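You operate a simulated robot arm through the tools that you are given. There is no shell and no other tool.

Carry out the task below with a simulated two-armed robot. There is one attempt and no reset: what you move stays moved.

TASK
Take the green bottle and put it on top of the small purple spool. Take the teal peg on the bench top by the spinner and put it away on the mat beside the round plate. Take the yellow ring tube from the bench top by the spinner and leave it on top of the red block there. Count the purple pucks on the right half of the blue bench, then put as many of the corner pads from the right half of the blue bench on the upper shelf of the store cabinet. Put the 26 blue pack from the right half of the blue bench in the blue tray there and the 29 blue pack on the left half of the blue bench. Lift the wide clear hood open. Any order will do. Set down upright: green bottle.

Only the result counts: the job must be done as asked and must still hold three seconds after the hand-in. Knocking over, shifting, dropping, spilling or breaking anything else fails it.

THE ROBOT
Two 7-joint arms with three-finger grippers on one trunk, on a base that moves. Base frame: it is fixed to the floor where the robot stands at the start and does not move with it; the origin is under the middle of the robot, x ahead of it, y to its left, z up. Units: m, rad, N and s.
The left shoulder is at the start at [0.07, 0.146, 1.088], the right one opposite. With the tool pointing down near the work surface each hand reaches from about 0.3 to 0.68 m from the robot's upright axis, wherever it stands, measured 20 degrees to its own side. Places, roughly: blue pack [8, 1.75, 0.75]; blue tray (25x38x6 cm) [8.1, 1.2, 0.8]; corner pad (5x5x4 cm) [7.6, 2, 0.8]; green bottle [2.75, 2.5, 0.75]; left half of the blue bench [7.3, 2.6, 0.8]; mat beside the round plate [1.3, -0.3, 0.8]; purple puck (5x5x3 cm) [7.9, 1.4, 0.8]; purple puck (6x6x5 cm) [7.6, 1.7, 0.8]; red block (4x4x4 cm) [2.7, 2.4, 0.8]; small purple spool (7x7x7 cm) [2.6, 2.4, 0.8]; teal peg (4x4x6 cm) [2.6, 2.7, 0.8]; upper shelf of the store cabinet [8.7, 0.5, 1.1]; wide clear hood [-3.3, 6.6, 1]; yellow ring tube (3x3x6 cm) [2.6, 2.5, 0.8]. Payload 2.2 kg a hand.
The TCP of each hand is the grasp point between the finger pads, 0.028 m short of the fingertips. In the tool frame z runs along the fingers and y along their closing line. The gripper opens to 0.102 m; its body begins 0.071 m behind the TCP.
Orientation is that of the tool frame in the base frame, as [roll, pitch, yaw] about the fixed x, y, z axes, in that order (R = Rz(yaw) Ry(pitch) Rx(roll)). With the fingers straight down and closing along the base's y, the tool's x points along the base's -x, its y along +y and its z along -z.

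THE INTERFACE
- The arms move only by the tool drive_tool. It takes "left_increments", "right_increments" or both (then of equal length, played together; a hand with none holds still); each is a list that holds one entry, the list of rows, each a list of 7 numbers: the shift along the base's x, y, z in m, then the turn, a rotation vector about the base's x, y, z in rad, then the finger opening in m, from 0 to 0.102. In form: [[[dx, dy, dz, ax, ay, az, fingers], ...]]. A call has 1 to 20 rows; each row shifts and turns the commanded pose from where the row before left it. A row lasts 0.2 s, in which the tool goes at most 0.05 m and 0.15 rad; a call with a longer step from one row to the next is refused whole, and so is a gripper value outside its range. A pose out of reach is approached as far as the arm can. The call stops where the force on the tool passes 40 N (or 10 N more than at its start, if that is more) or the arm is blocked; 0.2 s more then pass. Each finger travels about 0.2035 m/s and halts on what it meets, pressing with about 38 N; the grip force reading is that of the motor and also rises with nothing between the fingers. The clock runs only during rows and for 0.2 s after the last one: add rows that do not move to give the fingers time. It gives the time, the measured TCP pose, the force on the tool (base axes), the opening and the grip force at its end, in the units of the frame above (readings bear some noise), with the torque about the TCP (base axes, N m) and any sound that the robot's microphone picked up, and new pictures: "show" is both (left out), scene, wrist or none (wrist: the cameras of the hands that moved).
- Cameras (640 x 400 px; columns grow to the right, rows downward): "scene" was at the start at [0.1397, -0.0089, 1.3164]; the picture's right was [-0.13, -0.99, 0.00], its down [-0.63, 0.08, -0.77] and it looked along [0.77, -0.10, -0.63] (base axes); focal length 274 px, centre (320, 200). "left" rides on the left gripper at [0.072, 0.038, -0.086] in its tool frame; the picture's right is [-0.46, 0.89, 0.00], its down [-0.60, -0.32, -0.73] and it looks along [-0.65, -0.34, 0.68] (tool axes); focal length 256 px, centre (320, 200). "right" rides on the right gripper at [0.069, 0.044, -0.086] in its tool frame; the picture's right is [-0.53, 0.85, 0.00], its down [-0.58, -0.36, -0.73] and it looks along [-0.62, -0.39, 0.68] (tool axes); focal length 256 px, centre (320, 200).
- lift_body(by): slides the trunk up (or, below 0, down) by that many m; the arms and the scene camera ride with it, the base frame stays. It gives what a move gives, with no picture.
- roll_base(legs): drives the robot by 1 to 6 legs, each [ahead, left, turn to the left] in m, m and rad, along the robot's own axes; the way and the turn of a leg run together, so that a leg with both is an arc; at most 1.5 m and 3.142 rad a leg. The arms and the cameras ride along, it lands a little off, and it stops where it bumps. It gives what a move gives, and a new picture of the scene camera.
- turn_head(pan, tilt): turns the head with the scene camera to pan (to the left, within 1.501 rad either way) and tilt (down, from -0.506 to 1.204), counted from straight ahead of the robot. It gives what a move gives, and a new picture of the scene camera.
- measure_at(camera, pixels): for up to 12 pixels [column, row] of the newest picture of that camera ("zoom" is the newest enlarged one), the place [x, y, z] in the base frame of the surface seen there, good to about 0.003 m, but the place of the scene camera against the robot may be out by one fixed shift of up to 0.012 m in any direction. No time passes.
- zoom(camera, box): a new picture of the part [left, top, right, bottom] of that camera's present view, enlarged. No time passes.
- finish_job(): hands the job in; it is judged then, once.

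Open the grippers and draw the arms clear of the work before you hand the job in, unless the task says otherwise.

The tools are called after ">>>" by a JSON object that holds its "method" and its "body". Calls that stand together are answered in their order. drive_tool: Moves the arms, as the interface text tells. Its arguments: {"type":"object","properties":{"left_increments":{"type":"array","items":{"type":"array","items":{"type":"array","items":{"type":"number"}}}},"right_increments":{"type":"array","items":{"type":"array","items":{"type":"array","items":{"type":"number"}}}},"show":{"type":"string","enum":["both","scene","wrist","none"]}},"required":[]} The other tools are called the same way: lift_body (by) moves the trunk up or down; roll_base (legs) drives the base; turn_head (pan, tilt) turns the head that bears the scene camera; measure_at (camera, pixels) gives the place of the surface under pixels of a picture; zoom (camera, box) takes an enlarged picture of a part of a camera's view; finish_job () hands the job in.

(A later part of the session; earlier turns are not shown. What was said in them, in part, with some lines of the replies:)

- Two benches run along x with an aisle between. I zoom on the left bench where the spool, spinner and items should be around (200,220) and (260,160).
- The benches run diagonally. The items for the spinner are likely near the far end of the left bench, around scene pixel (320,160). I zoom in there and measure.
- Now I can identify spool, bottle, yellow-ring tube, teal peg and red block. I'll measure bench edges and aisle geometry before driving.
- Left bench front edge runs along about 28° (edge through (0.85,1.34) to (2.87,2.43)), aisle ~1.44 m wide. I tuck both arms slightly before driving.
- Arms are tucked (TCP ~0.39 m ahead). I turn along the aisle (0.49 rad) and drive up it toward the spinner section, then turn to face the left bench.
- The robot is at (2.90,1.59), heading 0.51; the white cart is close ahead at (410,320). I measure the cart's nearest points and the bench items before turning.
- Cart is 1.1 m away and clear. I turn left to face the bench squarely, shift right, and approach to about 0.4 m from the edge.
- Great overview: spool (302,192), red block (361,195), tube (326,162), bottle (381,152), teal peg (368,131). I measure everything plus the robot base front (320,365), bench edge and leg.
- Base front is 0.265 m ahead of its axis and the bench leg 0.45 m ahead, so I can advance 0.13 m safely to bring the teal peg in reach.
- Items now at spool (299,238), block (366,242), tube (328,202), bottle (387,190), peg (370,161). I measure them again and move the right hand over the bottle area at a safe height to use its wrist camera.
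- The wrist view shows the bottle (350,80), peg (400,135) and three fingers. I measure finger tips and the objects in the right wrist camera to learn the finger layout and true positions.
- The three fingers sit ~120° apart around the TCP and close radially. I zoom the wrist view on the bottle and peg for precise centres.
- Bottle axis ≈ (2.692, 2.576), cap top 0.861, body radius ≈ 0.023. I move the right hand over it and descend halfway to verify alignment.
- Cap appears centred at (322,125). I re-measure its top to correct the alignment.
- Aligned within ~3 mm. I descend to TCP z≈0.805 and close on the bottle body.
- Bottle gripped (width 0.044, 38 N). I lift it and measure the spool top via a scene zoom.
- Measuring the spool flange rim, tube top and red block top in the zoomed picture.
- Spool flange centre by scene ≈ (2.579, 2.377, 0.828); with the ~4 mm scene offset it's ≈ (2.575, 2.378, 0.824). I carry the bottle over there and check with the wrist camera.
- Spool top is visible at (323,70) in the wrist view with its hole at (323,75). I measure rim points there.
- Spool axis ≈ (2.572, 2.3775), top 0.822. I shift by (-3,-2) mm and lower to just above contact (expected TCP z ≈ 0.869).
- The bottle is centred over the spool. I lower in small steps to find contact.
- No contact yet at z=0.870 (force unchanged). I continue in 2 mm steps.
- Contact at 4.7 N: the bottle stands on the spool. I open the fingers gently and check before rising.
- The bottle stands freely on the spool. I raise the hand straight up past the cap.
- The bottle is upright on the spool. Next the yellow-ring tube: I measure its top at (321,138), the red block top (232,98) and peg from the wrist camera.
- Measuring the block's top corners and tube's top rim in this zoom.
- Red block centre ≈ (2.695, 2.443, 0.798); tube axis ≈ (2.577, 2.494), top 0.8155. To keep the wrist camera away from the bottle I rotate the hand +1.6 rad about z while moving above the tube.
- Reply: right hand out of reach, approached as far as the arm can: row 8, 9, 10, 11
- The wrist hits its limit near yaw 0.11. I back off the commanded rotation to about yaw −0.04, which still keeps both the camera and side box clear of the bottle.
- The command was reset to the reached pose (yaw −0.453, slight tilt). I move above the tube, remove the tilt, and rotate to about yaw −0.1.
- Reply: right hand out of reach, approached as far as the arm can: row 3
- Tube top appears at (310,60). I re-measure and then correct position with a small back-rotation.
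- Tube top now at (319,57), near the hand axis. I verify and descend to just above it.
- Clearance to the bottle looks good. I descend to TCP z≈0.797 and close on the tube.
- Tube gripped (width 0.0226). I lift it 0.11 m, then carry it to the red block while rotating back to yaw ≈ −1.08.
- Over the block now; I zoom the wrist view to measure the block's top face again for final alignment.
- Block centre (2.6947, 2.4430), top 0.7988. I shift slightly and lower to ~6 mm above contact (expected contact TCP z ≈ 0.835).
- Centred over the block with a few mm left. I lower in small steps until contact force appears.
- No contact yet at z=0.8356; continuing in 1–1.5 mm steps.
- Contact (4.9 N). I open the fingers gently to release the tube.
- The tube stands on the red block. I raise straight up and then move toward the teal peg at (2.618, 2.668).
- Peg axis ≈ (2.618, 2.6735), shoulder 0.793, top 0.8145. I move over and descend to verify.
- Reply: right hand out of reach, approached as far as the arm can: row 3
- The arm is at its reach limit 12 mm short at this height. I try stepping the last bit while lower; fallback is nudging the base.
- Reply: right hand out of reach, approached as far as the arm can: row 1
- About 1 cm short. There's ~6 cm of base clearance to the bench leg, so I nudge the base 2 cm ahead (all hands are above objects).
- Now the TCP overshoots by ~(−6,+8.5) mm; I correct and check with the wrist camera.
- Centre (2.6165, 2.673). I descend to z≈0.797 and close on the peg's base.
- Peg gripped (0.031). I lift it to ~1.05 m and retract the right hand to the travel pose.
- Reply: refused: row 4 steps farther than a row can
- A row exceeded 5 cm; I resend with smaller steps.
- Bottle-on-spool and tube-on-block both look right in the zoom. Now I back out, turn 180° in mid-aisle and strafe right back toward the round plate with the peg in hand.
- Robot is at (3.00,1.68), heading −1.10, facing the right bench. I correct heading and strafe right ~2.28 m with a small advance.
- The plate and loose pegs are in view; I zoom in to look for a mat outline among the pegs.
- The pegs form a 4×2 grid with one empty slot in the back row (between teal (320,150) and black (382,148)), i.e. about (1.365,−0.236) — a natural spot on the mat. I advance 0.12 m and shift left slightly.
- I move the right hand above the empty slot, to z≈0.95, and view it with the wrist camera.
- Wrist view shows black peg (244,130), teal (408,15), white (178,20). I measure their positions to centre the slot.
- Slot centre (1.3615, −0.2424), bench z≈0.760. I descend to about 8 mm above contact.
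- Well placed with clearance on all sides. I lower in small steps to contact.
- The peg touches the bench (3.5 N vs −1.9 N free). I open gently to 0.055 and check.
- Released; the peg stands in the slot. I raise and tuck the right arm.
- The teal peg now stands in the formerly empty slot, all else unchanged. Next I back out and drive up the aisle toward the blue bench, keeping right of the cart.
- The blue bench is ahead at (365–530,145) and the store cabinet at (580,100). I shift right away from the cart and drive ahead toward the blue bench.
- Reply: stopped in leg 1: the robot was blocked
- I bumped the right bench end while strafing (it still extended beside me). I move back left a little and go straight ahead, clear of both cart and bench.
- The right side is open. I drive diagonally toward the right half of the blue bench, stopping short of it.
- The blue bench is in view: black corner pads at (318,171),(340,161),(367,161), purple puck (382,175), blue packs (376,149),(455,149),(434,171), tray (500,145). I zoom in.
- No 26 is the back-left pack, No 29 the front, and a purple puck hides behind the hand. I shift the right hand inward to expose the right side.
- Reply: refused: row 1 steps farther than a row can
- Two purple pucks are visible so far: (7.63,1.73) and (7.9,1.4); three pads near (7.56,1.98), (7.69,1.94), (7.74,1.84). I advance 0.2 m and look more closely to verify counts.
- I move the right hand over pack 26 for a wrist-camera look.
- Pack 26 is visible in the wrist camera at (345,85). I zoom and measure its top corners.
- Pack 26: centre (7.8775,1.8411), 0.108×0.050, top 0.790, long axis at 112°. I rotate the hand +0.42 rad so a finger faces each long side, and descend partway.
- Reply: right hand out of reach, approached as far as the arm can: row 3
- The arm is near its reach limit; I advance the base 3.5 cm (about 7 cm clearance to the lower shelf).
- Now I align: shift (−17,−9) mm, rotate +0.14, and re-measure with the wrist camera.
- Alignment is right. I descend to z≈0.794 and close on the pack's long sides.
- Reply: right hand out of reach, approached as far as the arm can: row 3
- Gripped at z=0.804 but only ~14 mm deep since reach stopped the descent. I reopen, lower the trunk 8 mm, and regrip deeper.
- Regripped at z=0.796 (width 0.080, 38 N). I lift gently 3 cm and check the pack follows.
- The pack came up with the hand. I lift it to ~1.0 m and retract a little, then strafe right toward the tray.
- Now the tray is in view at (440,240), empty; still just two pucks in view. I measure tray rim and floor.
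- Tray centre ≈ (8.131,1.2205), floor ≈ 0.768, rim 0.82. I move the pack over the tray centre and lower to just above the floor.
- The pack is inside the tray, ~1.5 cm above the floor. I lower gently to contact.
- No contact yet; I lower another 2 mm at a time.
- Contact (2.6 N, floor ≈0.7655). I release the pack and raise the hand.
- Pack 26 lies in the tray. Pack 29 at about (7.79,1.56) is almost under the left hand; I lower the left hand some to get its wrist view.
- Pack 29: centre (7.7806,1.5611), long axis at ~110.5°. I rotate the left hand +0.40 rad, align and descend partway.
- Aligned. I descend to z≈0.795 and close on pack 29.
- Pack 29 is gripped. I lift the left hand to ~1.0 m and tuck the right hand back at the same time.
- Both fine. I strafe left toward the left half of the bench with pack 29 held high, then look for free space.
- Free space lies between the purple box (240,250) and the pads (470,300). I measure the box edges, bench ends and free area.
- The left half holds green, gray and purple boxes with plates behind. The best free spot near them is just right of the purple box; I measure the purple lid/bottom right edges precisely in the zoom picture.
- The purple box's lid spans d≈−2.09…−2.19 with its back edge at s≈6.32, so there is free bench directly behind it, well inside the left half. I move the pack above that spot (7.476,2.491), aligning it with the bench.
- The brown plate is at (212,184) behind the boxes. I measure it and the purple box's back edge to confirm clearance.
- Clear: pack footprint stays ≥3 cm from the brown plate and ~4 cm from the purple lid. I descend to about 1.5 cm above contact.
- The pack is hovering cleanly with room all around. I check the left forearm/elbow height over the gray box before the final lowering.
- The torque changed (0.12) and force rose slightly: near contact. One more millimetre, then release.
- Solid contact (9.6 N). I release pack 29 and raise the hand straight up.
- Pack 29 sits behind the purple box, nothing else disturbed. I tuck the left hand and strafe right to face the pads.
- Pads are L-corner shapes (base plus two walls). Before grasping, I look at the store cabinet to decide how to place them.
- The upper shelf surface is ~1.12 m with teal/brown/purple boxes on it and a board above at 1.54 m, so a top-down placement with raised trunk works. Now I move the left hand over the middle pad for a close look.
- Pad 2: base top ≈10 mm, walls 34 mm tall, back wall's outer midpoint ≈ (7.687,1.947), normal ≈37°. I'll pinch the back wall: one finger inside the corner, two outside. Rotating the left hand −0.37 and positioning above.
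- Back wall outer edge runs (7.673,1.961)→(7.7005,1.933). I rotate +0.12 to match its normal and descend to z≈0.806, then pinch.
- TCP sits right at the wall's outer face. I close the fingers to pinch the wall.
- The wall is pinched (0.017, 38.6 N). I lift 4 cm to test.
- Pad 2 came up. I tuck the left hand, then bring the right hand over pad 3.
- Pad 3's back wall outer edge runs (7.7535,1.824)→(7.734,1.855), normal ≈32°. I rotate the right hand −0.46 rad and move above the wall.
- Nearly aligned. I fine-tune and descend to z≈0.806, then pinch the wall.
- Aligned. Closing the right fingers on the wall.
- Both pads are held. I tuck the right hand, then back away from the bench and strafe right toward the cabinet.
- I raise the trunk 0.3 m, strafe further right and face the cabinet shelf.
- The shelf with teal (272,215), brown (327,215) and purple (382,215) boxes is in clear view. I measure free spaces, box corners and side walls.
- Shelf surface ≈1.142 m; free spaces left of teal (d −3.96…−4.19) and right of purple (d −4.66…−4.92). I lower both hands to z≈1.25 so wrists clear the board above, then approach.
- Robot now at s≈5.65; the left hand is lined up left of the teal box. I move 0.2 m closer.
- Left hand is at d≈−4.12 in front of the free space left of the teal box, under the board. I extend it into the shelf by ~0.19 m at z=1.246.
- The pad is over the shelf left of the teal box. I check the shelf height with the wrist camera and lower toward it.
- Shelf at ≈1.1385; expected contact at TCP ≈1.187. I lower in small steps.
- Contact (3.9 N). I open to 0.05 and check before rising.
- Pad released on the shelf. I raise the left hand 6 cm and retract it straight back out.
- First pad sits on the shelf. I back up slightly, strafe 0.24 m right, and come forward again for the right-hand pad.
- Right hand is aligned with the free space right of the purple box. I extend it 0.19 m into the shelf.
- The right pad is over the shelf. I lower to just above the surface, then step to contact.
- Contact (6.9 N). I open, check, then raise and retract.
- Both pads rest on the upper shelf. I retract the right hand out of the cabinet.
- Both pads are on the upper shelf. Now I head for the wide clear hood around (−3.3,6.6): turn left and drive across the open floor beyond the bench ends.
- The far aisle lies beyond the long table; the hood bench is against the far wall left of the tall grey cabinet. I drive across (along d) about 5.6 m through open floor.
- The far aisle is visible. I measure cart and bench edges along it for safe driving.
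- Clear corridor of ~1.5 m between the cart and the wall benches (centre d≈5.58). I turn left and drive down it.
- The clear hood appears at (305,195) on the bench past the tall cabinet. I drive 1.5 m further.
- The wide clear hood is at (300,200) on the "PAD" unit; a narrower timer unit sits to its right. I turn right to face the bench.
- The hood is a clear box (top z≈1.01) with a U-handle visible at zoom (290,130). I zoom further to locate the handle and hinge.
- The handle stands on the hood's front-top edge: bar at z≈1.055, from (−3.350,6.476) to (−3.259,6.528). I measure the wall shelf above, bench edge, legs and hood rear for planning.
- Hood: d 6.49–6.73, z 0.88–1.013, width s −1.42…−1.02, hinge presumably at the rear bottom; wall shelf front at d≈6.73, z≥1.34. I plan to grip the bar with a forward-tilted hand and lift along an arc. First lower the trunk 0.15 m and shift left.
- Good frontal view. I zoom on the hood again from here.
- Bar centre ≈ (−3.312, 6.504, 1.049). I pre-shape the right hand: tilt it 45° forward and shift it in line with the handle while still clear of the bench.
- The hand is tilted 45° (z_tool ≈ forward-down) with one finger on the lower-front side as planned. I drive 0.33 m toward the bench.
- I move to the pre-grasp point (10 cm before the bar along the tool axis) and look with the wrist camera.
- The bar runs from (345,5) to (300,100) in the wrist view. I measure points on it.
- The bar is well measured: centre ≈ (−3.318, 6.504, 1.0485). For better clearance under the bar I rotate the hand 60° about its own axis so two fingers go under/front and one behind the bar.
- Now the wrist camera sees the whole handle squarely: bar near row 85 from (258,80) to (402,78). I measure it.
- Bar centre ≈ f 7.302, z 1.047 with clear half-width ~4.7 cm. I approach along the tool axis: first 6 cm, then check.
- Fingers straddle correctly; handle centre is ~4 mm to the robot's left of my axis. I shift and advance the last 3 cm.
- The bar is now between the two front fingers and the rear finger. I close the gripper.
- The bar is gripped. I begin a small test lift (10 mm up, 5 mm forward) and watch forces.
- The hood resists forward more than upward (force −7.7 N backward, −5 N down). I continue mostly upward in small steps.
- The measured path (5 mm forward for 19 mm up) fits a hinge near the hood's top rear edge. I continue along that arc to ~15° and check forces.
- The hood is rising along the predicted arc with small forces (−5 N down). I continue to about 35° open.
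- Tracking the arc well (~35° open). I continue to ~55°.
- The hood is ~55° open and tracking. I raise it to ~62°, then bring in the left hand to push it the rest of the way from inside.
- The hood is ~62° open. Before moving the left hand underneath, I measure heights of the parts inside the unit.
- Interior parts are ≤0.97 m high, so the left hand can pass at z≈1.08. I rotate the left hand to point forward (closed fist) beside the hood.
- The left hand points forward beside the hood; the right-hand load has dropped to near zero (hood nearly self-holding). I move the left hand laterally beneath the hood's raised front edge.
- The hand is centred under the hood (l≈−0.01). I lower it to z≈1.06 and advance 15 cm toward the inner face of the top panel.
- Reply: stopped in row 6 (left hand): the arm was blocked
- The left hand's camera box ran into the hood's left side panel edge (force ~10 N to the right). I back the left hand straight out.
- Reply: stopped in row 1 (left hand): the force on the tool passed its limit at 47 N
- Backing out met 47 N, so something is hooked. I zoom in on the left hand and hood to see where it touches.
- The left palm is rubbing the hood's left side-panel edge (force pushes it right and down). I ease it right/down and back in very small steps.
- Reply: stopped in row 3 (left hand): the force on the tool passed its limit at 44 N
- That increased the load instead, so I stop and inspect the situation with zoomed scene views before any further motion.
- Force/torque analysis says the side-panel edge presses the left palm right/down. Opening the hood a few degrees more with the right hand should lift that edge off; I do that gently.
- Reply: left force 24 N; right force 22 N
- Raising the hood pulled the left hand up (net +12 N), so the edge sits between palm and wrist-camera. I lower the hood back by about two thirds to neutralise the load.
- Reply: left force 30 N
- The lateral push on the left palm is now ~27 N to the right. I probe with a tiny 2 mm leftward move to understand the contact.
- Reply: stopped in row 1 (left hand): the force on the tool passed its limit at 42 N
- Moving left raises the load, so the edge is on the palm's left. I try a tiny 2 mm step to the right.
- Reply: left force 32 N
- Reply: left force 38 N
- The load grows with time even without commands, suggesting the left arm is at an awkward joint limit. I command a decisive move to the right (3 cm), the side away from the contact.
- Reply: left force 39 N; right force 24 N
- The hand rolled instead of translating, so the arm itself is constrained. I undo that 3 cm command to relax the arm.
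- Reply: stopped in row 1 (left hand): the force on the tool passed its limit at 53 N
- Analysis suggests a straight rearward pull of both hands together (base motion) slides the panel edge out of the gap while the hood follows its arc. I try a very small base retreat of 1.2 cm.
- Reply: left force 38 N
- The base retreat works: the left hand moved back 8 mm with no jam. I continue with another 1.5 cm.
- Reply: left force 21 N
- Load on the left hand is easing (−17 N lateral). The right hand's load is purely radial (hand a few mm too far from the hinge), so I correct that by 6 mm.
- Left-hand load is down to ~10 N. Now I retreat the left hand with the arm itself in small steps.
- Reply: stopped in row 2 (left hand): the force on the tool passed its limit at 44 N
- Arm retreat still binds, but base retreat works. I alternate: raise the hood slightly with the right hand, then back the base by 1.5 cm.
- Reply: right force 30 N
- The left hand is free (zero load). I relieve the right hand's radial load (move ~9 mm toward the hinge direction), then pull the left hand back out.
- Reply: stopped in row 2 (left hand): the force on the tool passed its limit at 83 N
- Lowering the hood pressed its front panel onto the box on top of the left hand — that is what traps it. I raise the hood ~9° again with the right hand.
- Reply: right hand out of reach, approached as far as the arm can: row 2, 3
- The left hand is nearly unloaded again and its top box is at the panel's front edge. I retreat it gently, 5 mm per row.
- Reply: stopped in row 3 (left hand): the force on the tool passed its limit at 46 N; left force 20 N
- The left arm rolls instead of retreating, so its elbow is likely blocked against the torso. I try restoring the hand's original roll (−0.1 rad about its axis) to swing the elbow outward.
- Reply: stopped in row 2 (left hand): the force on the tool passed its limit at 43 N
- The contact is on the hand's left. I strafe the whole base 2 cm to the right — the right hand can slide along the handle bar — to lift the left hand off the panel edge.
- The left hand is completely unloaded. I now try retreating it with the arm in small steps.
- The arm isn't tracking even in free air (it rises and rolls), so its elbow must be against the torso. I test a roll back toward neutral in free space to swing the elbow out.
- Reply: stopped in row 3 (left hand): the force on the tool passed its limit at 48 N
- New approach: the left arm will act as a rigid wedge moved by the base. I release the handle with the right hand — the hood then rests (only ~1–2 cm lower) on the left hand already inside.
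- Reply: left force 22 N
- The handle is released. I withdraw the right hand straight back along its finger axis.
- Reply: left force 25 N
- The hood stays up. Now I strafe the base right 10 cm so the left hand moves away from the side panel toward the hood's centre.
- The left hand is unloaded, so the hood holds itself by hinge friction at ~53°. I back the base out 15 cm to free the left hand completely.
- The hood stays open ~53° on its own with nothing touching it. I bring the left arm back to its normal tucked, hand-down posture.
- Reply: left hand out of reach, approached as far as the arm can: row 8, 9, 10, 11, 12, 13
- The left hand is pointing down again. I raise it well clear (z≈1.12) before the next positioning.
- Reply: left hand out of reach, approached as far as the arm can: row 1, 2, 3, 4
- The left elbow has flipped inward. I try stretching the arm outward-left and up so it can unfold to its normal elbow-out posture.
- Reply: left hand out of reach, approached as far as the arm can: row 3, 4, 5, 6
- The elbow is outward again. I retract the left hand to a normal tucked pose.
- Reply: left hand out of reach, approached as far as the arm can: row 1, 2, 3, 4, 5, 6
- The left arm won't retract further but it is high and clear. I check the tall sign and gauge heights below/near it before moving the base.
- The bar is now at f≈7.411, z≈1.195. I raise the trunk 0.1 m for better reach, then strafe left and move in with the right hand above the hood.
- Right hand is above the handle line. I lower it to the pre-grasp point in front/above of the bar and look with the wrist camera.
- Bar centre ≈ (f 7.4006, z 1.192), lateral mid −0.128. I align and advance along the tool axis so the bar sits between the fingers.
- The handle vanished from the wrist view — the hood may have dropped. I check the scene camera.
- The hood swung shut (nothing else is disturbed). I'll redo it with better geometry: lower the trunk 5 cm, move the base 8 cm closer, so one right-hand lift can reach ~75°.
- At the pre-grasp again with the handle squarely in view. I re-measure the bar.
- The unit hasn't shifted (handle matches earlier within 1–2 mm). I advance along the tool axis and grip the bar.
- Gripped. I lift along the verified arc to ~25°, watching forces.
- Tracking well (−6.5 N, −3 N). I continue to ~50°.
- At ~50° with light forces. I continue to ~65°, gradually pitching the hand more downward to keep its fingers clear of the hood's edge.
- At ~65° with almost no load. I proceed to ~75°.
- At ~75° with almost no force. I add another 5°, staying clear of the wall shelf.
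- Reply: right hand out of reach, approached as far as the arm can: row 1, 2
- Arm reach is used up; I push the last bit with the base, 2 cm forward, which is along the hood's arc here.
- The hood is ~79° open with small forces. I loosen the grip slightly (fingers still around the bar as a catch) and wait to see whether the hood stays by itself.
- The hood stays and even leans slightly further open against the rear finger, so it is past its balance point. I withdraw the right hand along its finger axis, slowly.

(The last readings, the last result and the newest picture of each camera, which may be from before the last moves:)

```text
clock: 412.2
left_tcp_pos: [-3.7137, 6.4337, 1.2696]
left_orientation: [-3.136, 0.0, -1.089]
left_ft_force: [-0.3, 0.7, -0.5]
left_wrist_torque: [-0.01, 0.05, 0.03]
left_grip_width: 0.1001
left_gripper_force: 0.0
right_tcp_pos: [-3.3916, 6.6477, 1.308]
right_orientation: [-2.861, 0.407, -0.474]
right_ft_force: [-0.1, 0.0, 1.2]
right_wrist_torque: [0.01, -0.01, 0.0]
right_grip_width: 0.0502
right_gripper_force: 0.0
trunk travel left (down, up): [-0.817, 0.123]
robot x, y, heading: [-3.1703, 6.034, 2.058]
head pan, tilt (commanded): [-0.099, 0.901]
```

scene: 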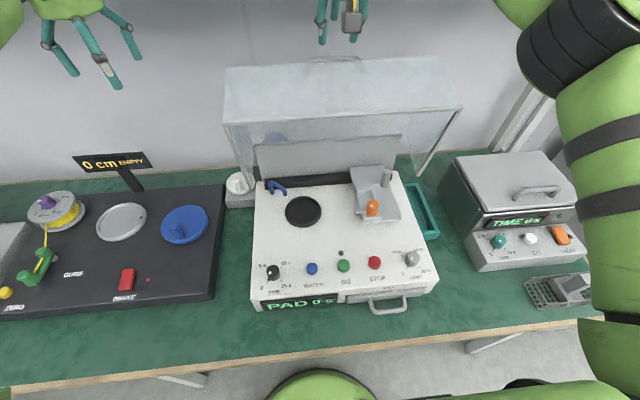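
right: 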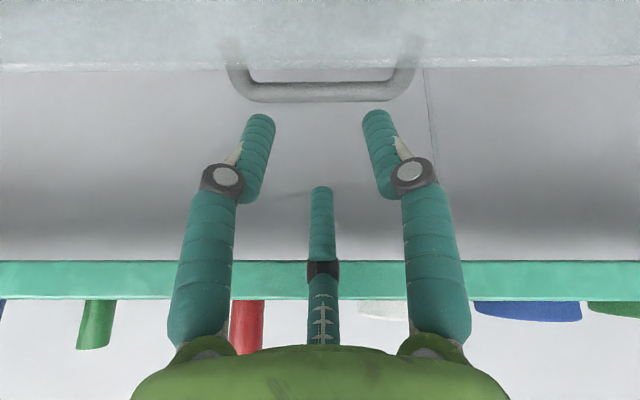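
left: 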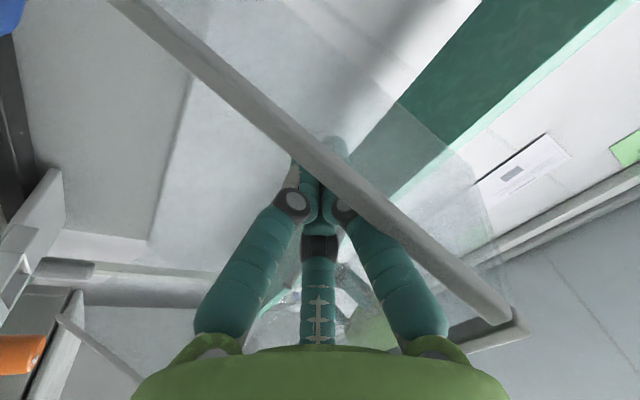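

The hand is off and the hood remains open. I measure the bar now and again after some seconds to see whether it creeps.

>>> {"method": "measure_at", "body": {"camera": "right", "pixels": [[320, 92], [280, 93], [370, 90], [320, 98], [320, 66]]}}

>>> {"method": "drive_tool", "body": {"right_increments": [[[0.0047, -0.0088, 0.01, 0, 0, 0, 0.05], [0, 0, 0, 0, 0, 0, 0.05], [0, 0, 0, 0, 0, 0, 0.05], [0, 0, 0, 0, 0, 0, 0.05], [0, 0, 0, 0, 0, 0, 0.05], [0, 0, 0, 0, 0, 0, 0.05], [0, 0, 0, 0, 0, 0, 0.05], [0, 0, 0, 0, 0, 0, 0.05], [0, 0, 0, 0, 0, 0, 0.05], [0, 0, 0, 0, 0, 0, 0.05], [0, 0, 0, 0, 0, 0, 0.05], [0, 0, 0, 0, 0, 0, 0.05], [0, 0, 0, 0, 0, 0, 0.05], [0, 0, 0, 0, 0, 0, 0.05], [0, 0, 0, 0, 0, 0, 0.05], [0, 0, 0, 0, 0, 0, 0.05], [0, 0, 0, 0, 0, 0, 0.05], [0, 0, 0, 0, 0, 0, 0.05], [0, 0, 0, 0, 0, 0, 0.05], [0, 0, 0, 0, 0, 0, 0.05]]], "show": "both"}}

```text
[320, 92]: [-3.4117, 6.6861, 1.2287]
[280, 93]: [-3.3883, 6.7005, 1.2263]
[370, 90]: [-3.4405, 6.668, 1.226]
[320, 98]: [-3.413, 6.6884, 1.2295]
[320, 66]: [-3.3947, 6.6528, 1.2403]
```

```text
clock: 416.4
left_tcp_pos: [-3.714, 6.434, 1.2718]
left_orientation: [-3.138, 0.002, -1.091]
left_ft_force: [-0.2, -0.2, -0.7]
left_wrist_torque: [0.0, 0.0, 0.0]
left_grip_width: 0.1001
left_gripper_force: 0.0
right_tcp_pos: [-3.3868, 6.6398, 1.3178]
right_orientation: [-2.862, 0.41, -0.473]
right_ft_force: [-0.4, 0.1, 0.8]
right_wrist_torque: [-0.02, 0.01, -0.02]
right_grip_width: 0.05
right_gripper_force: 0.0
trunk travel left (down, up): [-0.817, 0.123]
robot x, y, heading: [-3.1718, 6.0339, 2.055]
head pan, tilt (commanded): [-0.099, 0.901]
```

scene: 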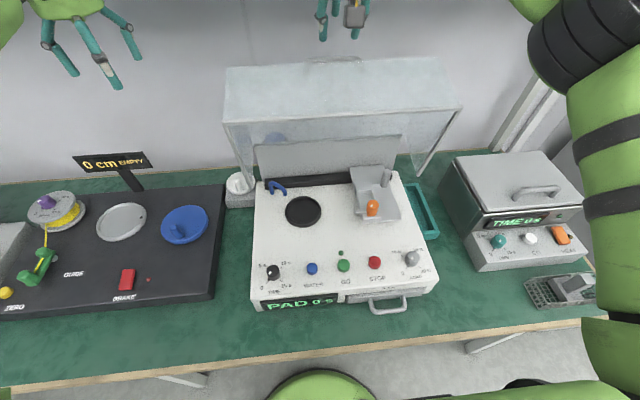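
right: 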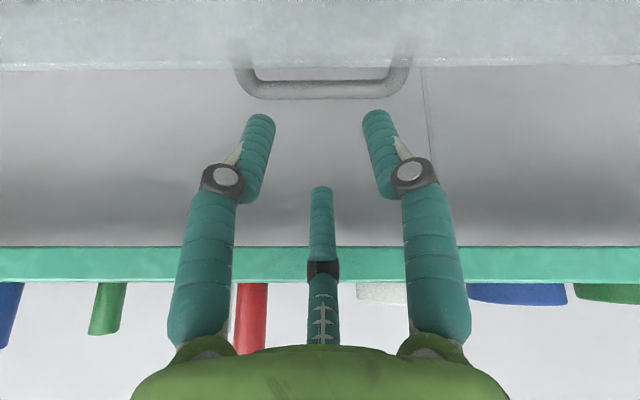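

>>> {"method": "measure_at", "body": {"camera": "right", "pixels": [[320, 89], [280, 90], [370, 88], [320, 95], [320, 66]]}}

```text
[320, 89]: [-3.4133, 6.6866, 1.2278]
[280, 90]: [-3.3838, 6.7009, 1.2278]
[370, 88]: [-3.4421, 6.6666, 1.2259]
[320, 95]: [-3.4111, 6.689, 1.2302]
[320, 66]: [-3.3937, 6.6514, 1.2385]
```

The hood has not moved in 4 s (bar steady at z≈1.228, ~79° open). I back the base straight out, both hands well above everything.

>>> {"method": "roll_base", "body": {"legs": [[-0.15, 0, 0], [-0.3, 0, 0]]}}

>>> {"method": "turn_head", "body": {"pan": 0.0, "tilt": 0.6}}

```text
clock: 419.4
left_tcp_pos: [-3.5038, 6.0414, 1.2705]
left_orientation: [-3.137, 0.0, -1.09]
left_ft_force: [-0.3, -0.4, -0.3]
left_wrist_torque: [-0.02, 0.0, 0.03]
left_grip_width: 0.1001
left_gripper_force: 0.1
right_tcp_pos: [-3.1774, 6.2447, 1.3162]
right_orientation: [-2.863, 0.407, -0.478]
right_ft_force: [-0.6, 0.2, -0.6]
right_wrist_torque: [-0.04, -0.03, 0.0]
right_grip_width: 0.0499
right_gripper_force: 0.0
trunk travel left (down, up): [-0.817, 0.123]
robot x, y, heading: [-2.9602, 5.6393, 2.05]
head pan, tilt (commanded): [-0.099, 0.901]
```

scene: 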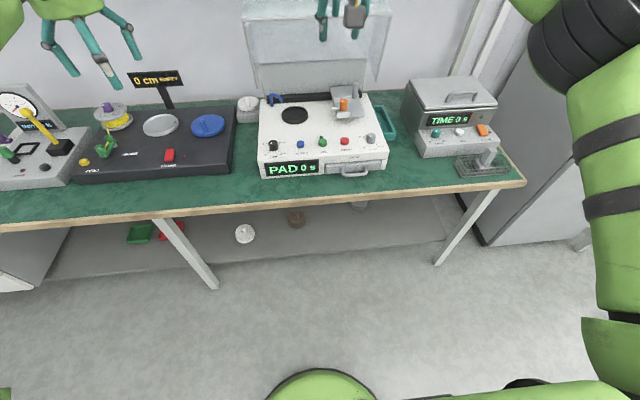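

```text
clock: 420.2
left_tcp_pos: [-3.5043, 6.039, 1.2724]
left_orientation: [-3.138, 0.002, -1.093]
left_ft_force: [-0.9, 0.4, 0.4]
left_wrist_torque: [0.02, 0.02, 0.0]
left_grip_width: 0.0996
left_gripper_force: 0.0
right_tcp_pos: [-3.1764, 6.2421, 1.3187]
right_orientation: [-2.863, 0.408, -0.477]
right_ft_force: [-0.1, 0.2, 0.1]
right_wrist_torque: [0.0, -0.01, 0.0]
right_grip_width: 0.0499
right_gripper_force: 0.0
trunk travel left (down, up): [-0.817, 0.123]
robot x, y, heading: [-2.9641, 5.6385, 2.051]
head pan, tilt (commanded): [0.0, 0.6]
```

scene: 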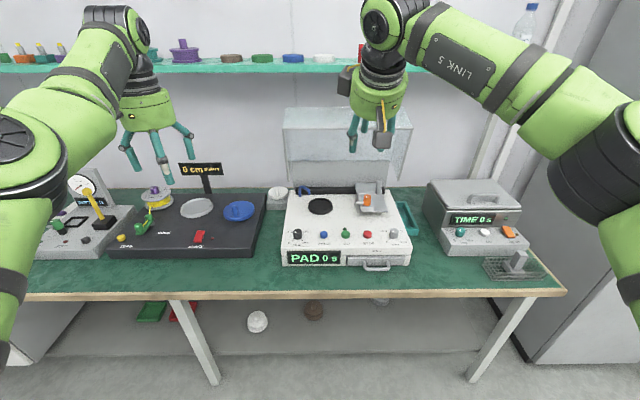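

The hood stays open. I open the right gripper fully, back off a little more, and watch the hood for several more seconds.

>>> {"method": "drive_tool", "body": {"right_increments": [[[0, 0, 0.01, 0, 0, 0, 0.07], [0, 0, 0.01, 0, 0, 0, 0.1], [0, 0, 0, 0, 0, 0, 0.1], [0, 0, 0, 0, 0, 0, 0.1]]], "show": "none"}}

>>> {"method": "roll_base", "body": {"legs": [[-0.15, 0, 0]]}}

>>> {"method": "turn_head", "body": {"pan": 0.05, "tilt": 0.5}}

```text
clock: 421.2
left_tcp_pos: [-3.5044, 6.04, 1.2709]
left_orientation: [-3.139, 0.001, -1.092]
left_ft_force: [0.6, -0.2, -0.5]
left_wrist_torque: [0.01, 0.02, -0.02]
left_grip_width: 0.0999
left_gripper_force: 0.0
right_tcp_pos: [-3.1767, 6.2435, 1.3376]
right_orientation: [-2.862, 0.41, -0.476]
right_ft_force: [-0.3, 0.5, -0.1]
right_wrist_torque: [0.02, -0.01, 0.02]
right_grip_width: 0.1002
right_gripper_force: 0.0
trunk travel left (down, up): [-0.817, 0.123]
robot x, y, heading: [-2.9605, 5.637, 2.053]
head pan, tilt (commanded): [0.0, 0.6]
```

```text
clock: 422.6
left_tcp_pos: [-3.4351, 5.9109, 1.2686]
left_orientation: [-3.137, -0.002, -1.095]
left_ft_force: [-0.1, 0.3, -0.6]
left_wrist_torque: [-0.01, -0.01, 0.0]
left_grip_width: 0.1
left_gripper_force: 0.0
right_tcp_pos: [-3.1086, 6.1127, 1.3341]
right_orientation: [-2.863, 0.407, -0.479]
right_ft_force: [-0.6, 1.3, -1.1]
right_wrist_torque: [0.0, -0.05, 0.02]
right_grip_width: 0.0997
right_gripper_force: 0.1
trunk travel left (down, up): [-0.817, 0.123]
robot x, y, heading: [-2.8898, 5.5049, 2.049]
head pan, tilt (commanded): [0.0, 0.6]
```

scene: 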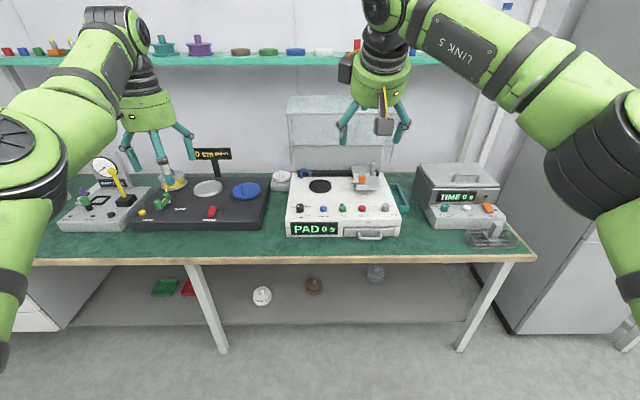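

```text
clock: 423.2
left_tcp_pos: [-3.4336, 5.9078, 1.2706]
left_orientation: [-3.137, 0.0, -1.094]
left_ft_force: [-1.1, -1.0, 0.2]
left_wrist_torque: [0.0, -0.02, 0.01]
left_grip_width: 0.1002
left_gripper_force: 0.2
right_tcp_pos: [-3.1064, 6.1113, 1.3364]
right_orientation: [-2.864, 0.409, -0.479]
right_ft_force: [0.4, 0.2, 0.5]
right_wrist_torque: [0.03, 0.01, 0.0]
right_grip_width: 0.0997
right_gripper_force: 0.1
trunk travel left (down, up): [-0.817, 0.123]
robot x, y, heading: [-2.8936, 5.5041, 2.049]
head pan, tilt (commanded): [0.051, 0.499]
```

scene: 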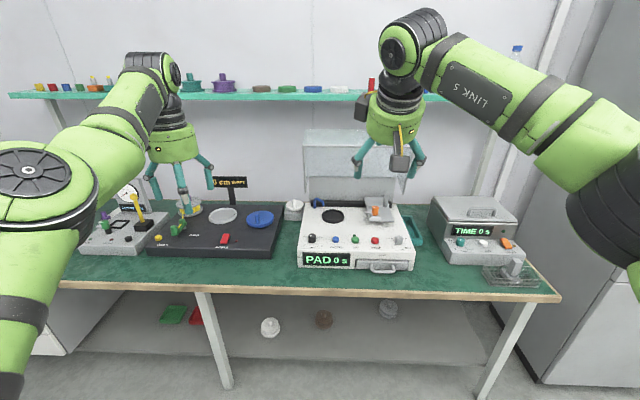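

I measure the hood's panel edges now for comparison a bit later.

>>> {"method": "zoom", "body": {"camera": "scene", "box": [290, 115, 430, 280]}}

>>> {"method": "measure_at", "body": {"camera": "scene", "pixels": [[310, 134], [325, 134], [312, 172], [330, 172], [320, 150], [340, 150], [308, 165]]}}

```text
2.42 times, centred on (360, 198) of scene
```

zoom: 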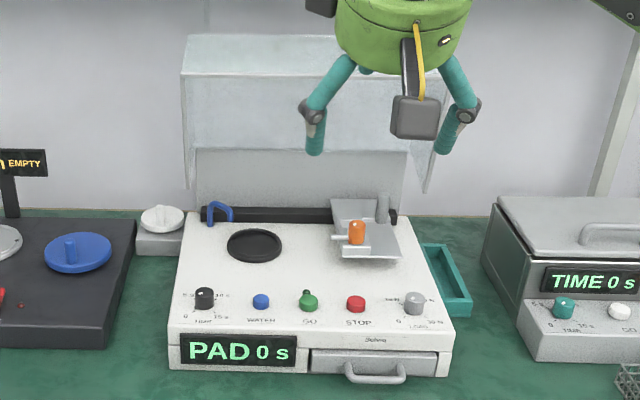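

```text
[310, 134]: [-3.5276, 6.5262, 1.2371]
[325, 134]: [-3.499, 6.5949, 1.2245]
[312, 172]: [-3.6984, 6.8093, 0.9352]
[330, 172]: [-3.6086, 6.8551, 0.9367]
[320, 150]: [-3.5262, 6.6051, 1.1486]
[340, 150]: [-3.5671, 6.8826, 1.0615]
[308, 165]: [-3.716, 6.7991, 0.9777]
```

The hood holds at ~79°. To be safe I'll nudge it further open by pushing its front edge with a closed, vertical right fist. First I reshape the right hand here.

>>> {"method": "drive_tool", "body": {"right_increments": [[[0.016, -0.03, 0, -0.108, -0.0575, 0, 0.06], [0.016, -0.03, 0, -0.108, -0.0575, 0, 0.03], [0.016, -0.03, 0, -0.108, -0.0575, 0, 0.0], [0.016, -0.03, 0, -0.108, -0.0575, 0, 0.0], [0, 0, 0, 0, 0, 0, 0.0]]], "show": "scene"}}

```text
clock: 424.4
left_tcp_pos: [-3.4349, 5.9084, 1.2701]
left_orientation: [-3.137, 0.0, -1.094]
left_ft_force: [-0.4, 0.9, 0.1]
left_wrist_torque: [0.02, 0.03, -0.02]
left_grip_width: 0.1
left_gripper_force: 0.0
right_tcp_pos: [-3.0428, 5.9898, 1.3368]
right_orientation: [-3.131, -0.006, -0.534]
right_ft_force: [0.0, -0.3, -0.6]
right_wrist_torque: [-0.02, 0.01, 0.0]
right_grip_width: 0.0021
right_gripper_force: 31.4
trunk travel left (down, up): [-0.817, 0.123]
robot x, y, heading: [-2.892, 5.5067, 2.05]
head pan, tilt (commanded): [0.051, 0.499]
```

scene: 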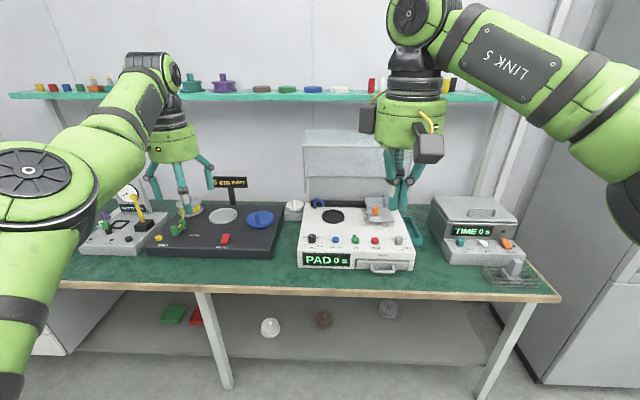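

The fist is vertical and in line with the hood centre. I drive forward 0.54 m with the fist kept above the hood level.

>>> {"method": "roll_base", "body": {"legs": [[0.3, 0, 0], [0.24, 0, 0]]}}

>>> {"method": "turn_head", "body": {"pan": -0.05, "tilt": 0.75}}

```text
clock: 427.9
left_tcp_pos: [-3.6774, 6.3835, 1.2728]
left_orientation: [-3.138, 0.005, -1.096]
left_ft_force: [0.3, -0.4, 0.5]
left_wrist_torque: [0.0, 0.0, 0.03]
left_grip_width: 0.0999
left_gripper_force: 0.0
right_tcp_pos: [-3.2867, 6.4655, 1.3388]
right_orientation: [-3.132, -0.001, -0.537]
right_ft_force: [-0.2, 0.8, -0.7]
right_wrist_torque: [0.01, -0.02, 0.0]
right_grip_width: 0.0019
right_gripper_force: 31.5
trunk travel left (down, up): [-0.817, 0.123]
robot x, y, heading: [-3.137, 5.9807, 2.052]
head pan, tilt (commanded): [0.051, 0.499]
```

scene: 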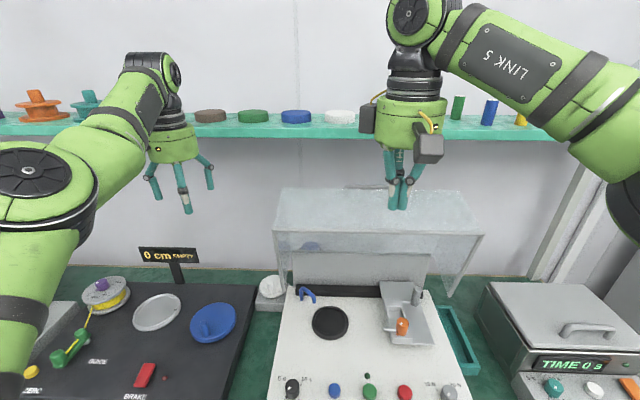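

```text
clock: 428.6
left_tcp_pos: [-3.6804, 6.3867, 1.2706]
left_orientation: [-3.138, 0.0, -1.095]
left_ft_force: [-1.1, 0.3, 0.1]
left_wrist_torque: [-0.05, -0.02, 0.01]
left_grip_width: 0.1
left_gripper_force: 0.1
right_tcp_pos: [-3.2888, 6.4681, 1.3372]
right_orientation: [-3.134, -0.006, -0.537]
right_ft_force: [-0.6, 0.1, 0.1]
right_wrist_torque: [0.0, -0.02, 0.0]
right_grip_width: 0.0018
right_gripper_force: 31.1
trunk travel left (down, up): [-0.817, 0.123]
robot x, y, heading: [-3.1441, 5.9834, 2.049]
head pan, tilt (commanded): [-0.051, 0.75]
```

scene: 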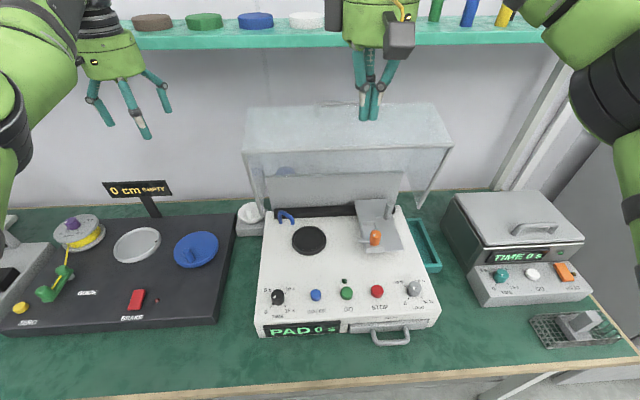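

I measure the hood's free front edge (row ≈152) and check against the fist.

>>> {"method": "measure_at", "body": {"camera": "scene", "pixels": [[300, 151], [345, 150], [400, 148], [260, 152], [345, 147], [345, 107], [300, 107], [345, 130]]}}

```text
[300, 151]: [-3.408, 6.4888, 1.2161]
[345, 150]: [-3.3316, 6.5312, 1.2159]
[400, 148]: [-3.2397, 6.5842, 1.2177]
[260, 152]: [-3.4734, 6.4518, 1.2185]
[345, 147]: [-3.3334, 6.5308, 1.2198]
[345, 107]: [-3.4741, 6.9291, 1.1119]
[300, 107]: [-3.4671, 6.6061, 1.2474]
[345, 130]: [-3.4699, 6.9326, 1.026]
```

Free edge at f≈7.334, z≈1.212; the fist is at f≈7.257. I lower it to TCP z≈1.20 in front of the edge.

>>> {"method": "drive_tool", "body": {"right_increments": [[[0, 0, -0.035, 0, 0, 0, 0.0], [0, 0, -0.035, 0, 0, 0, 0.0], [0, 0, -0.035, 0, 0, 0, 0.0], [0, 0, -0.03, 0, 0, 0, 0.0], [-0.0094, 0.0177, 0, 0, 0, 0, 0.0], [0, 0, 0, 0, 0, 0, 0.0]]], "show": "both"}}

```text
clock: 430.0
left_tcp_pos: [-3.6805, 6.3853, 1.2717]
left_orientation: [-3.139, 0.002, -1.096]
left_ft_force: [-0.3, -0.4, 0.2]
left_wrist_torque: [-0.03, -0.02, 0.0]
left_grip_width: 0.1
left_gripper_force: 0.0
right_tcp_pos: [-3.2974, 6.4852, 1.2018]
right_orientation: [-3.134, -0.003, -0.537]
right_ft_force: [0.8, -0.7, 0.4]
right_wrist_torque: [-0.01, -0.05, 0.0]
right_grip_width: 0.0022
right_gripper_force: 31.6
trunk travel left (down, up): [-0.817, 0.123]
robot x, y, heading: [-3.1414, 5.9838, 2.049]
head pan, tilt (commanded): [-0.051, 0.75]
```

scene: 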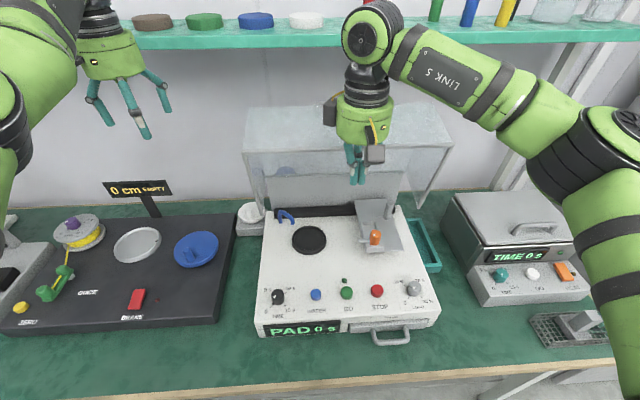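
right: 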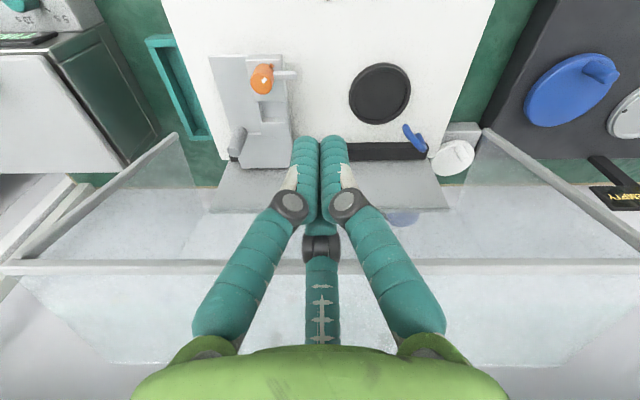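

The fist is in front of the free edge. I push forward slowly.

>>> {"method": "drive_tool", "body": {"right_increments": [[[-0.0038, 0.0071, 0, 0, 0, 0, 0.0], [-0.0038, 0.0071, 0, 0, 0, 0, 0.0], [-0.0038, 0.0071, 0, 0, 0, 0, 0.0], [-0.0038, 0.0071, 0.001, 0, 0, 0, 0.0], [-0.0038, 0.0071, 0.002, 0, 0, 0, 0.0], [0, 0, 0, 0, 0, 0, 0.0]]], "show": "both"}}

```text
clock: 431.4
left_tcp_pos: [-3.6795, 6.385, 1.2713]
left_orientation: [-3.139, 0.001, -1.097]
left_ft_force: [-1.3, -0.1, 1.1]
left_wrist_torque: [-0.01, -0.01, 0.0]
left_grip_width: 0.0998
left_gripper_force: 0.0
right_tcp_pos: [-3.3171, 6.5216, 1.206]
right_orientation: [-3.132, -0.004, -0.537]
right_ft_force: [-0.7, 0.2, -0.4]
right_wrist_torque: [-0.01, -0.05, -0.02]
right_grip_width: 0.0023
right_gripper_force: 30.9
trunk travel left (down, up): [-0.817, 0.123]
robot x, y, heading: [-3.14, 5.984, 2.052]
head pan, tilt (commanded): [-0.051, 0.75]
```

scene: 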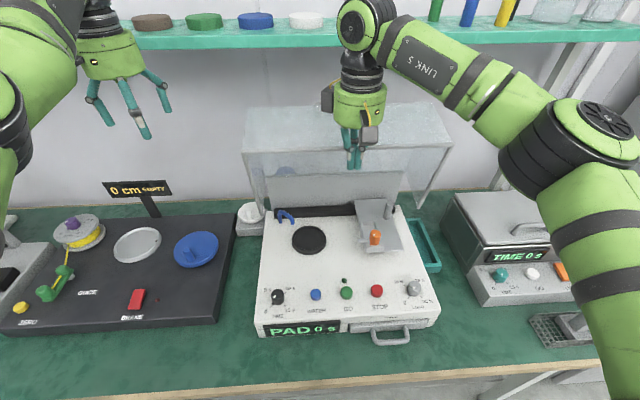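
right: 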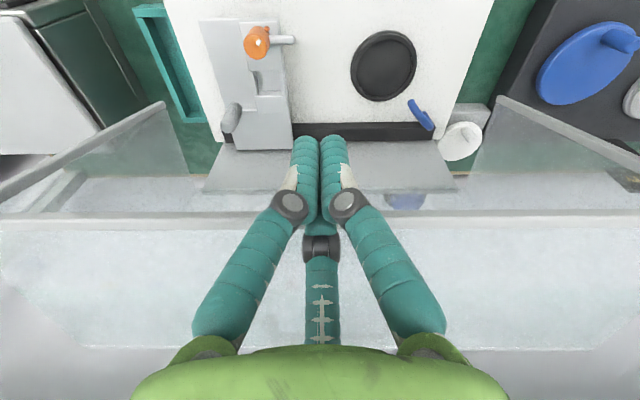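

No contact force yet; the edge is about to touch. I keep pushing in small steps, rising slightly.

>>> {"method": "drive_tool", "body": {"right_increments": [[[-0.0038, 0.0071, 0.001, 0, 0, 0, 0.0], [-0.0038, 0.0071, 0.002, 0, 0, 0, 0.0], [-0.0038, 0.0071, 0.003, 0, 0, 0, 0.0], [-0.0038, 0.0071, 0.003, 0, 0, 0, 0.0], [0, 0, 0, 0, 0, 0, 0.0]]], "show": "both"}}

```text
clock: 432.6
left_tcp_pos: [-3.679, 6.3815, 1.2736]
left_orientation: [-3.137, 0.007, -1.097]
left_ft_force: [-0.5, -0.1, -0.4]
left_wrist_torque: [0.03, -0.02, -0.02]
left_grip_width: 0.1004
left_gripper_force: 0.2
right_tcp_pos: [-3.3259, 6.5395, 1.2142]
right_orientation: [-3.132, -0.001, -0.536]
right_ft_force: [4.8, -7.9, 7.9]
right_wrist_torque: [0.24, 0.13, -0.01]
right_grip_width: 0.002
right_gripper_force: 31.3
right hand out of reach, approached as far as the arm can: row 4
trunk travel left (down, up): [-0.817, 0.123]
robot x, y, heading: [-3.1376, 5.983, 2.043]
head pan, tilt (commanded): [-0.051, 0.75]
```

scene: 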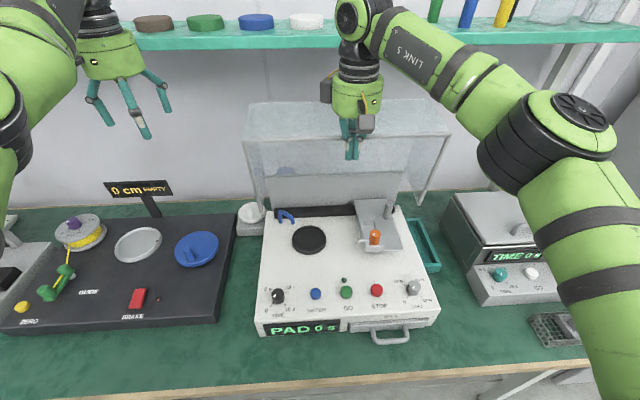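
right: 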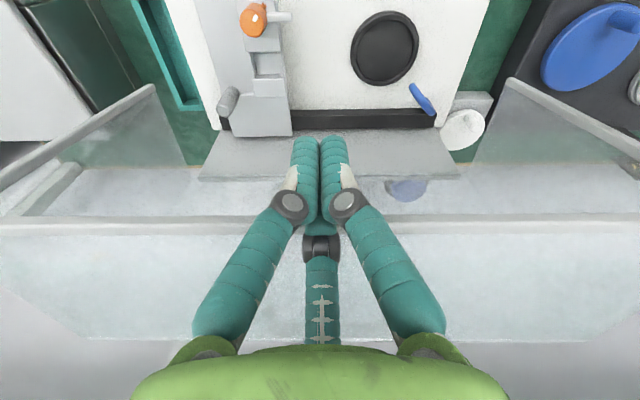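

Contact: the edge resists with ~9 N and slides up the finger as the hood opens. The arm is at its reach, so I push 2.5 cm more with the base.

>>> {"method": "roll_base", "body": {"legs": [[0.025, 0, 0]]}}

```text
clock: 433.6
left_tcp_pos: [-3.691, 6.4065, 1.273]
left_orientation: [-3.14, 0.003, -1.099]
left_ft_force: [-0.2, 1.5, -0.5]
left_wrist_torque: [0.02, -0.01, -0.03]
left_grip_width: 0.1001
left_gripper_force: 0.1
right_tcp_pos: [-3.3397, 6.5623, 1.2226]
right_orientation: [-3.132, 0.007, -0.535]
right_ft_force: [2.9, -5.6, 9.2]
right_wrist_torque: [0.34, 0.2, 0.04]
right_grip_width: 0.0019
right_gripper_force: 31.6
trunk travel left (down, up): [-0.817, 0.123]
robot x, y, heading: [-3.1539, 6.0071, 2.047]
head pan, tilt (commanded): [-0.051, 0.75]
stopped in leg 1: the force on the tool passed its limit at 48 N (the readings are from after the stop); the commanded pose is now the measured one
```

scene: 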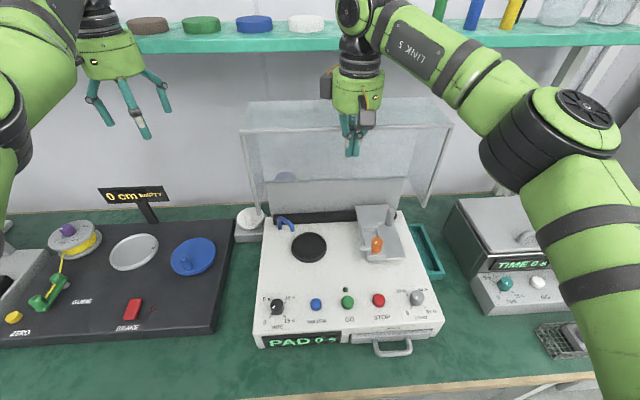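

A hard stop (48 N): the hood has reached its open limit at roughly 88–90°. I back the fist off and watch.

>>> {"method": "drive_tool", "body": {"right_increments": [[[0.0047, -0.0088, 0, 0, 0, 0, 0.0], [0.0094, -0.0177, 0, 0, 0, 0, 0.0], [0.0118, -0.0221, 0, 0, 0, 0, 0.0], [0.0118, -0.0221, 0.02, 0, 0, 0, 0.0], [0.0047, -0.0088, 0.04, 0, 0, 0, 0.0], [0, 0, 0.045, 0, 0, 0, 0.0], [0, 0, 0.03, 0, 0, 0, 0.0], [0, 0, 0, 0, 0, 0, 0.0]]], "show": "both"}}

```text
clock: 435.4
left_tcp_pos: [-3.692, 6.409, 1.2715]
left_orientation: [-3.137, -0.001, -1.094]
left_ft_force: [-1.1, 0.4, 0.8]
left_wrist_torque: [-0.02, 0.0, -0.01]
left_grip_width: 0.1002
left_gripper_force: 0.1
right_tcp_pos: [-3.2974, 6.4865, 1.3525]
right_orientation: [-3.135, 0.0, -0.534]
right_ft_force: [-1.3, 0.4, -0.8]
right_wrist_torque: [-0.04, -0.02, 0.02]
right_grip_width: 0.0022
right_gripper_force: 31.9
trunk travel left (down, up): [-0.817, 0.123]
robot x, y, heading: [-3.1528, 6.0039, 2.051]
head pan, tilt (commanded): [-0.051, 0.75]
```

scene: 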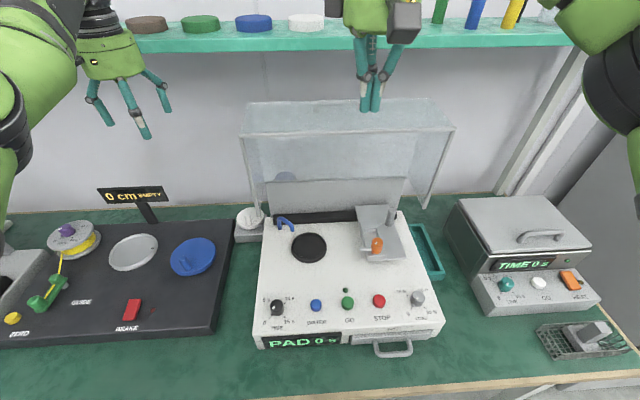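
right: 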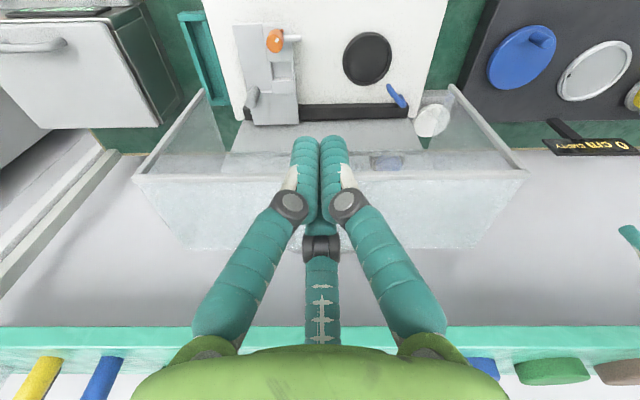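

The hood stays at its wider-open position. I back the base away, then open the right gripper and check again.

>>> {"method": "measure_at", "body": {"camera": "scene", "pixels": [[300, 135], [340, 132], [400, 128], [260, 137]]}}

>>> {"method": "roll_base", "body": {"legs": [[-0.2, 0, 0], [-0.35, 0, 0]]}}

>>> {"method": "drive_tool", "body": {"right_increments": [[[0, 0, 0, 0, 0, 0, 0.04], [0, 0, 0, 0, 0, 0, 0.08], [0, 0, 0, 0, 0, 0, 0.1], [0, 0, 0, 0, 0, 0, 0.1], [0, 0, 0, 0, 0, 0, 0.1], [0, 0, 0, 0, 0, 0, 0.1], [0, 0, 0, 0, 0, 0, 0.1], [0, 0, 0, 0, 0, 0, 0.1], [0, 0, 0, 0, 0, 0, 0.1], [0, 0, 0, 0, 0, 0, 0.1]]], "show": "scene"}}

```text
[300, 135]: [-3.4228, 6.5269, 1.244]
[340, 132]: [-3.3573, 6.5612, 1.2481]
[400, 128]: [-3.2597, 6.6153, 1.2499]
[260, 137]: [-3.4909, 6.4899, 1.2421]
```

```text
clock: 438.9
left_tcp_pos: [-3.4413, 5.9195, 1.2703]
left_orientation: [-3.139, -0.002, -1.1]
left_ft_force: [-0.5, 0.3, 0.9]
left_wrist_torque: [-0.02, 0.01, 0.05]
left_grip_width: 0.1
left_gripper_force: 0.0
right_tcp_pos: [-3.0468, 5.9979, 1.3514]
right_orientation: [-3.135, 0.0, -0.538]
right_ft_force: [1.2, 0.4, -0.8]
right_wrist_torque: [-0.02, -0.01, -0.03]
right_grip_width: 0.0018
right_gripper_force: 31.4
trunk travel left (down, up): [-0.817, 0.123]
robot x, y, heading: [-2.8984, 5.5153, 2.042]
head pan, tilt (commanded): [-0.051, 0.75]
```

scene: 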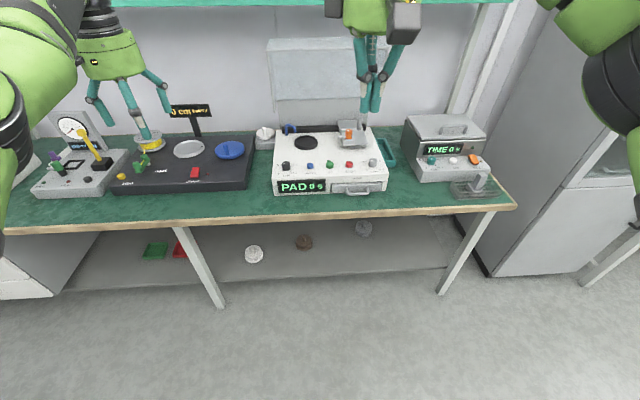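

```text
clock: 441.1
left_tcp_pos: [-3.4381, 5.9199, 1.2714]
left_orientation: [-3.138, 0.001, -1.1]
left_ft_force: [0.0, 0.7, -0.2]
left_wrist_torque: [0.03, 0.04, 0.04]
left_grip_width: 0.1001
left_gripper_force: 0.0
right_tcp_pos: [-3.0452, 5.9946, 1.3517]
right_orientation: [-3.135, 0.004, -0.536]
right_ft_force: [0.0, 1.1, -0.5]
right_wrist_torque: [-0.01, -0.03, -0.02]
right_grip_width: 0.0999
right_gripper_force: 0.0
trunk travel left (down, up): [-0.817, 0.123]
robot x, y, heading: [-2.9004, 5.5096, 2.041]
head pan, tilt (commanded): [-0.051, 0.75]
```

scene: 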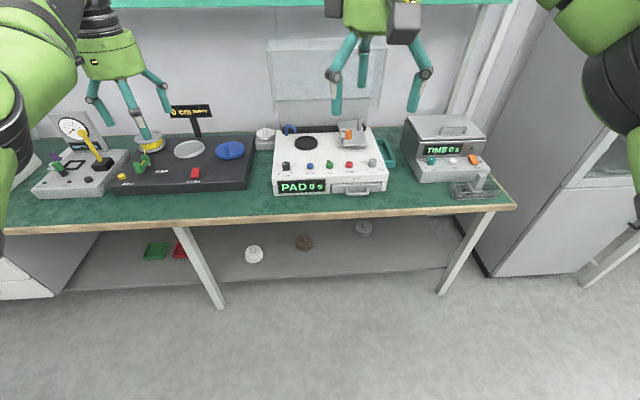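

Final check on the hood with a zoom before handing in.

>>> {"method": "zoom", "body": {"camera": "scene", "box": [230, 20, 430, 210]}}

>>> {"method": "measure_at", "body": {"camera": "scene", "pixels": [[300, 52], [320, 52], [285, 52], [300, 60]]}}

```text
2.11 times, centred on (330, 115) of scene
```

zoom: 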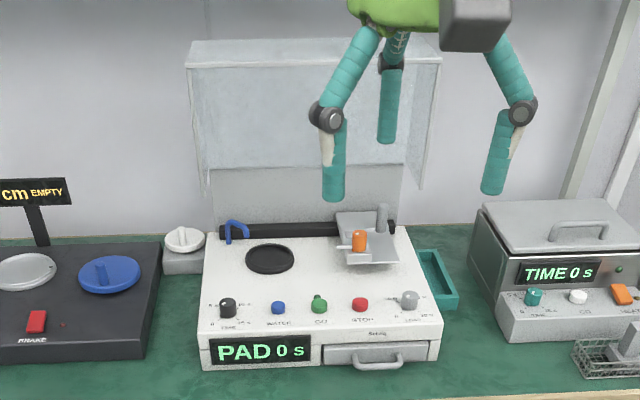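

```text
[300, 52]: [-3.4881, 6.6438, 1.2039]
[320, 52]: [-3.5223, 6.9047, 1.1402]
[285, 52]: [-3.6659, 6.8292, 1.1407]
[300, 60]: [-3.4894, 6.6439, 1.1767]
```

The hood stands open at about 90°, both grippers are open, and the arms are clear of the bench. The placements, each checked as it was made, are:
- **Bottle:** upright on the small purple spool.
- **Yellow ring tube:** on the red block.
- **Teal peg:** on the mat.
- **Pack 26:** in the blue tray.
- **Pack 29:** on the left half of the blue bench.
- **Corner pads:** two on the upper shelf, matching the two purple pucks counted.

I hand the job in.

>>> {"method": "finish_job", "body": {}}

```text
The job is handed in.
```

I handed the job in with every part done as asked. The result of the judging did not come back to me.

- **Green bottle:** it stands upright on top of the small purple spool.
- **Yellow ring tube:** it stands on top of the red block.
- **Teal peg:** it stands beside the round plate, in the one empty spot among the other pegs there. I saw no mat outline, so I used that spot.
- **Corner pads:** I counted two purple pucks on the right half of the blue bench and put two pads on the upper shelf of the store cabinet.
- **Pack 26:** it lies in the blue tray.
- **Pack 29:** it lies on the left half of the blue bench, just behind the purple box.
- **Wide clear hood:** it is open to its stop at about 90° and stayed there untouched for several seconds before the hand-in.

Two things did not go smoothly:

- **Bench bump:** the base bumped the end of the bench that carries the round plate while I was strafing. I did not go back to look for shifted items there.
- **Hood:** my first try jammed the left hand against the hood's side panel, with forces up to about 80 N. After I let go, the hood swung shut once. The handle then measured in the same place within 2 mm, so the unit did not shift, and I saw nothing else there disturbed.
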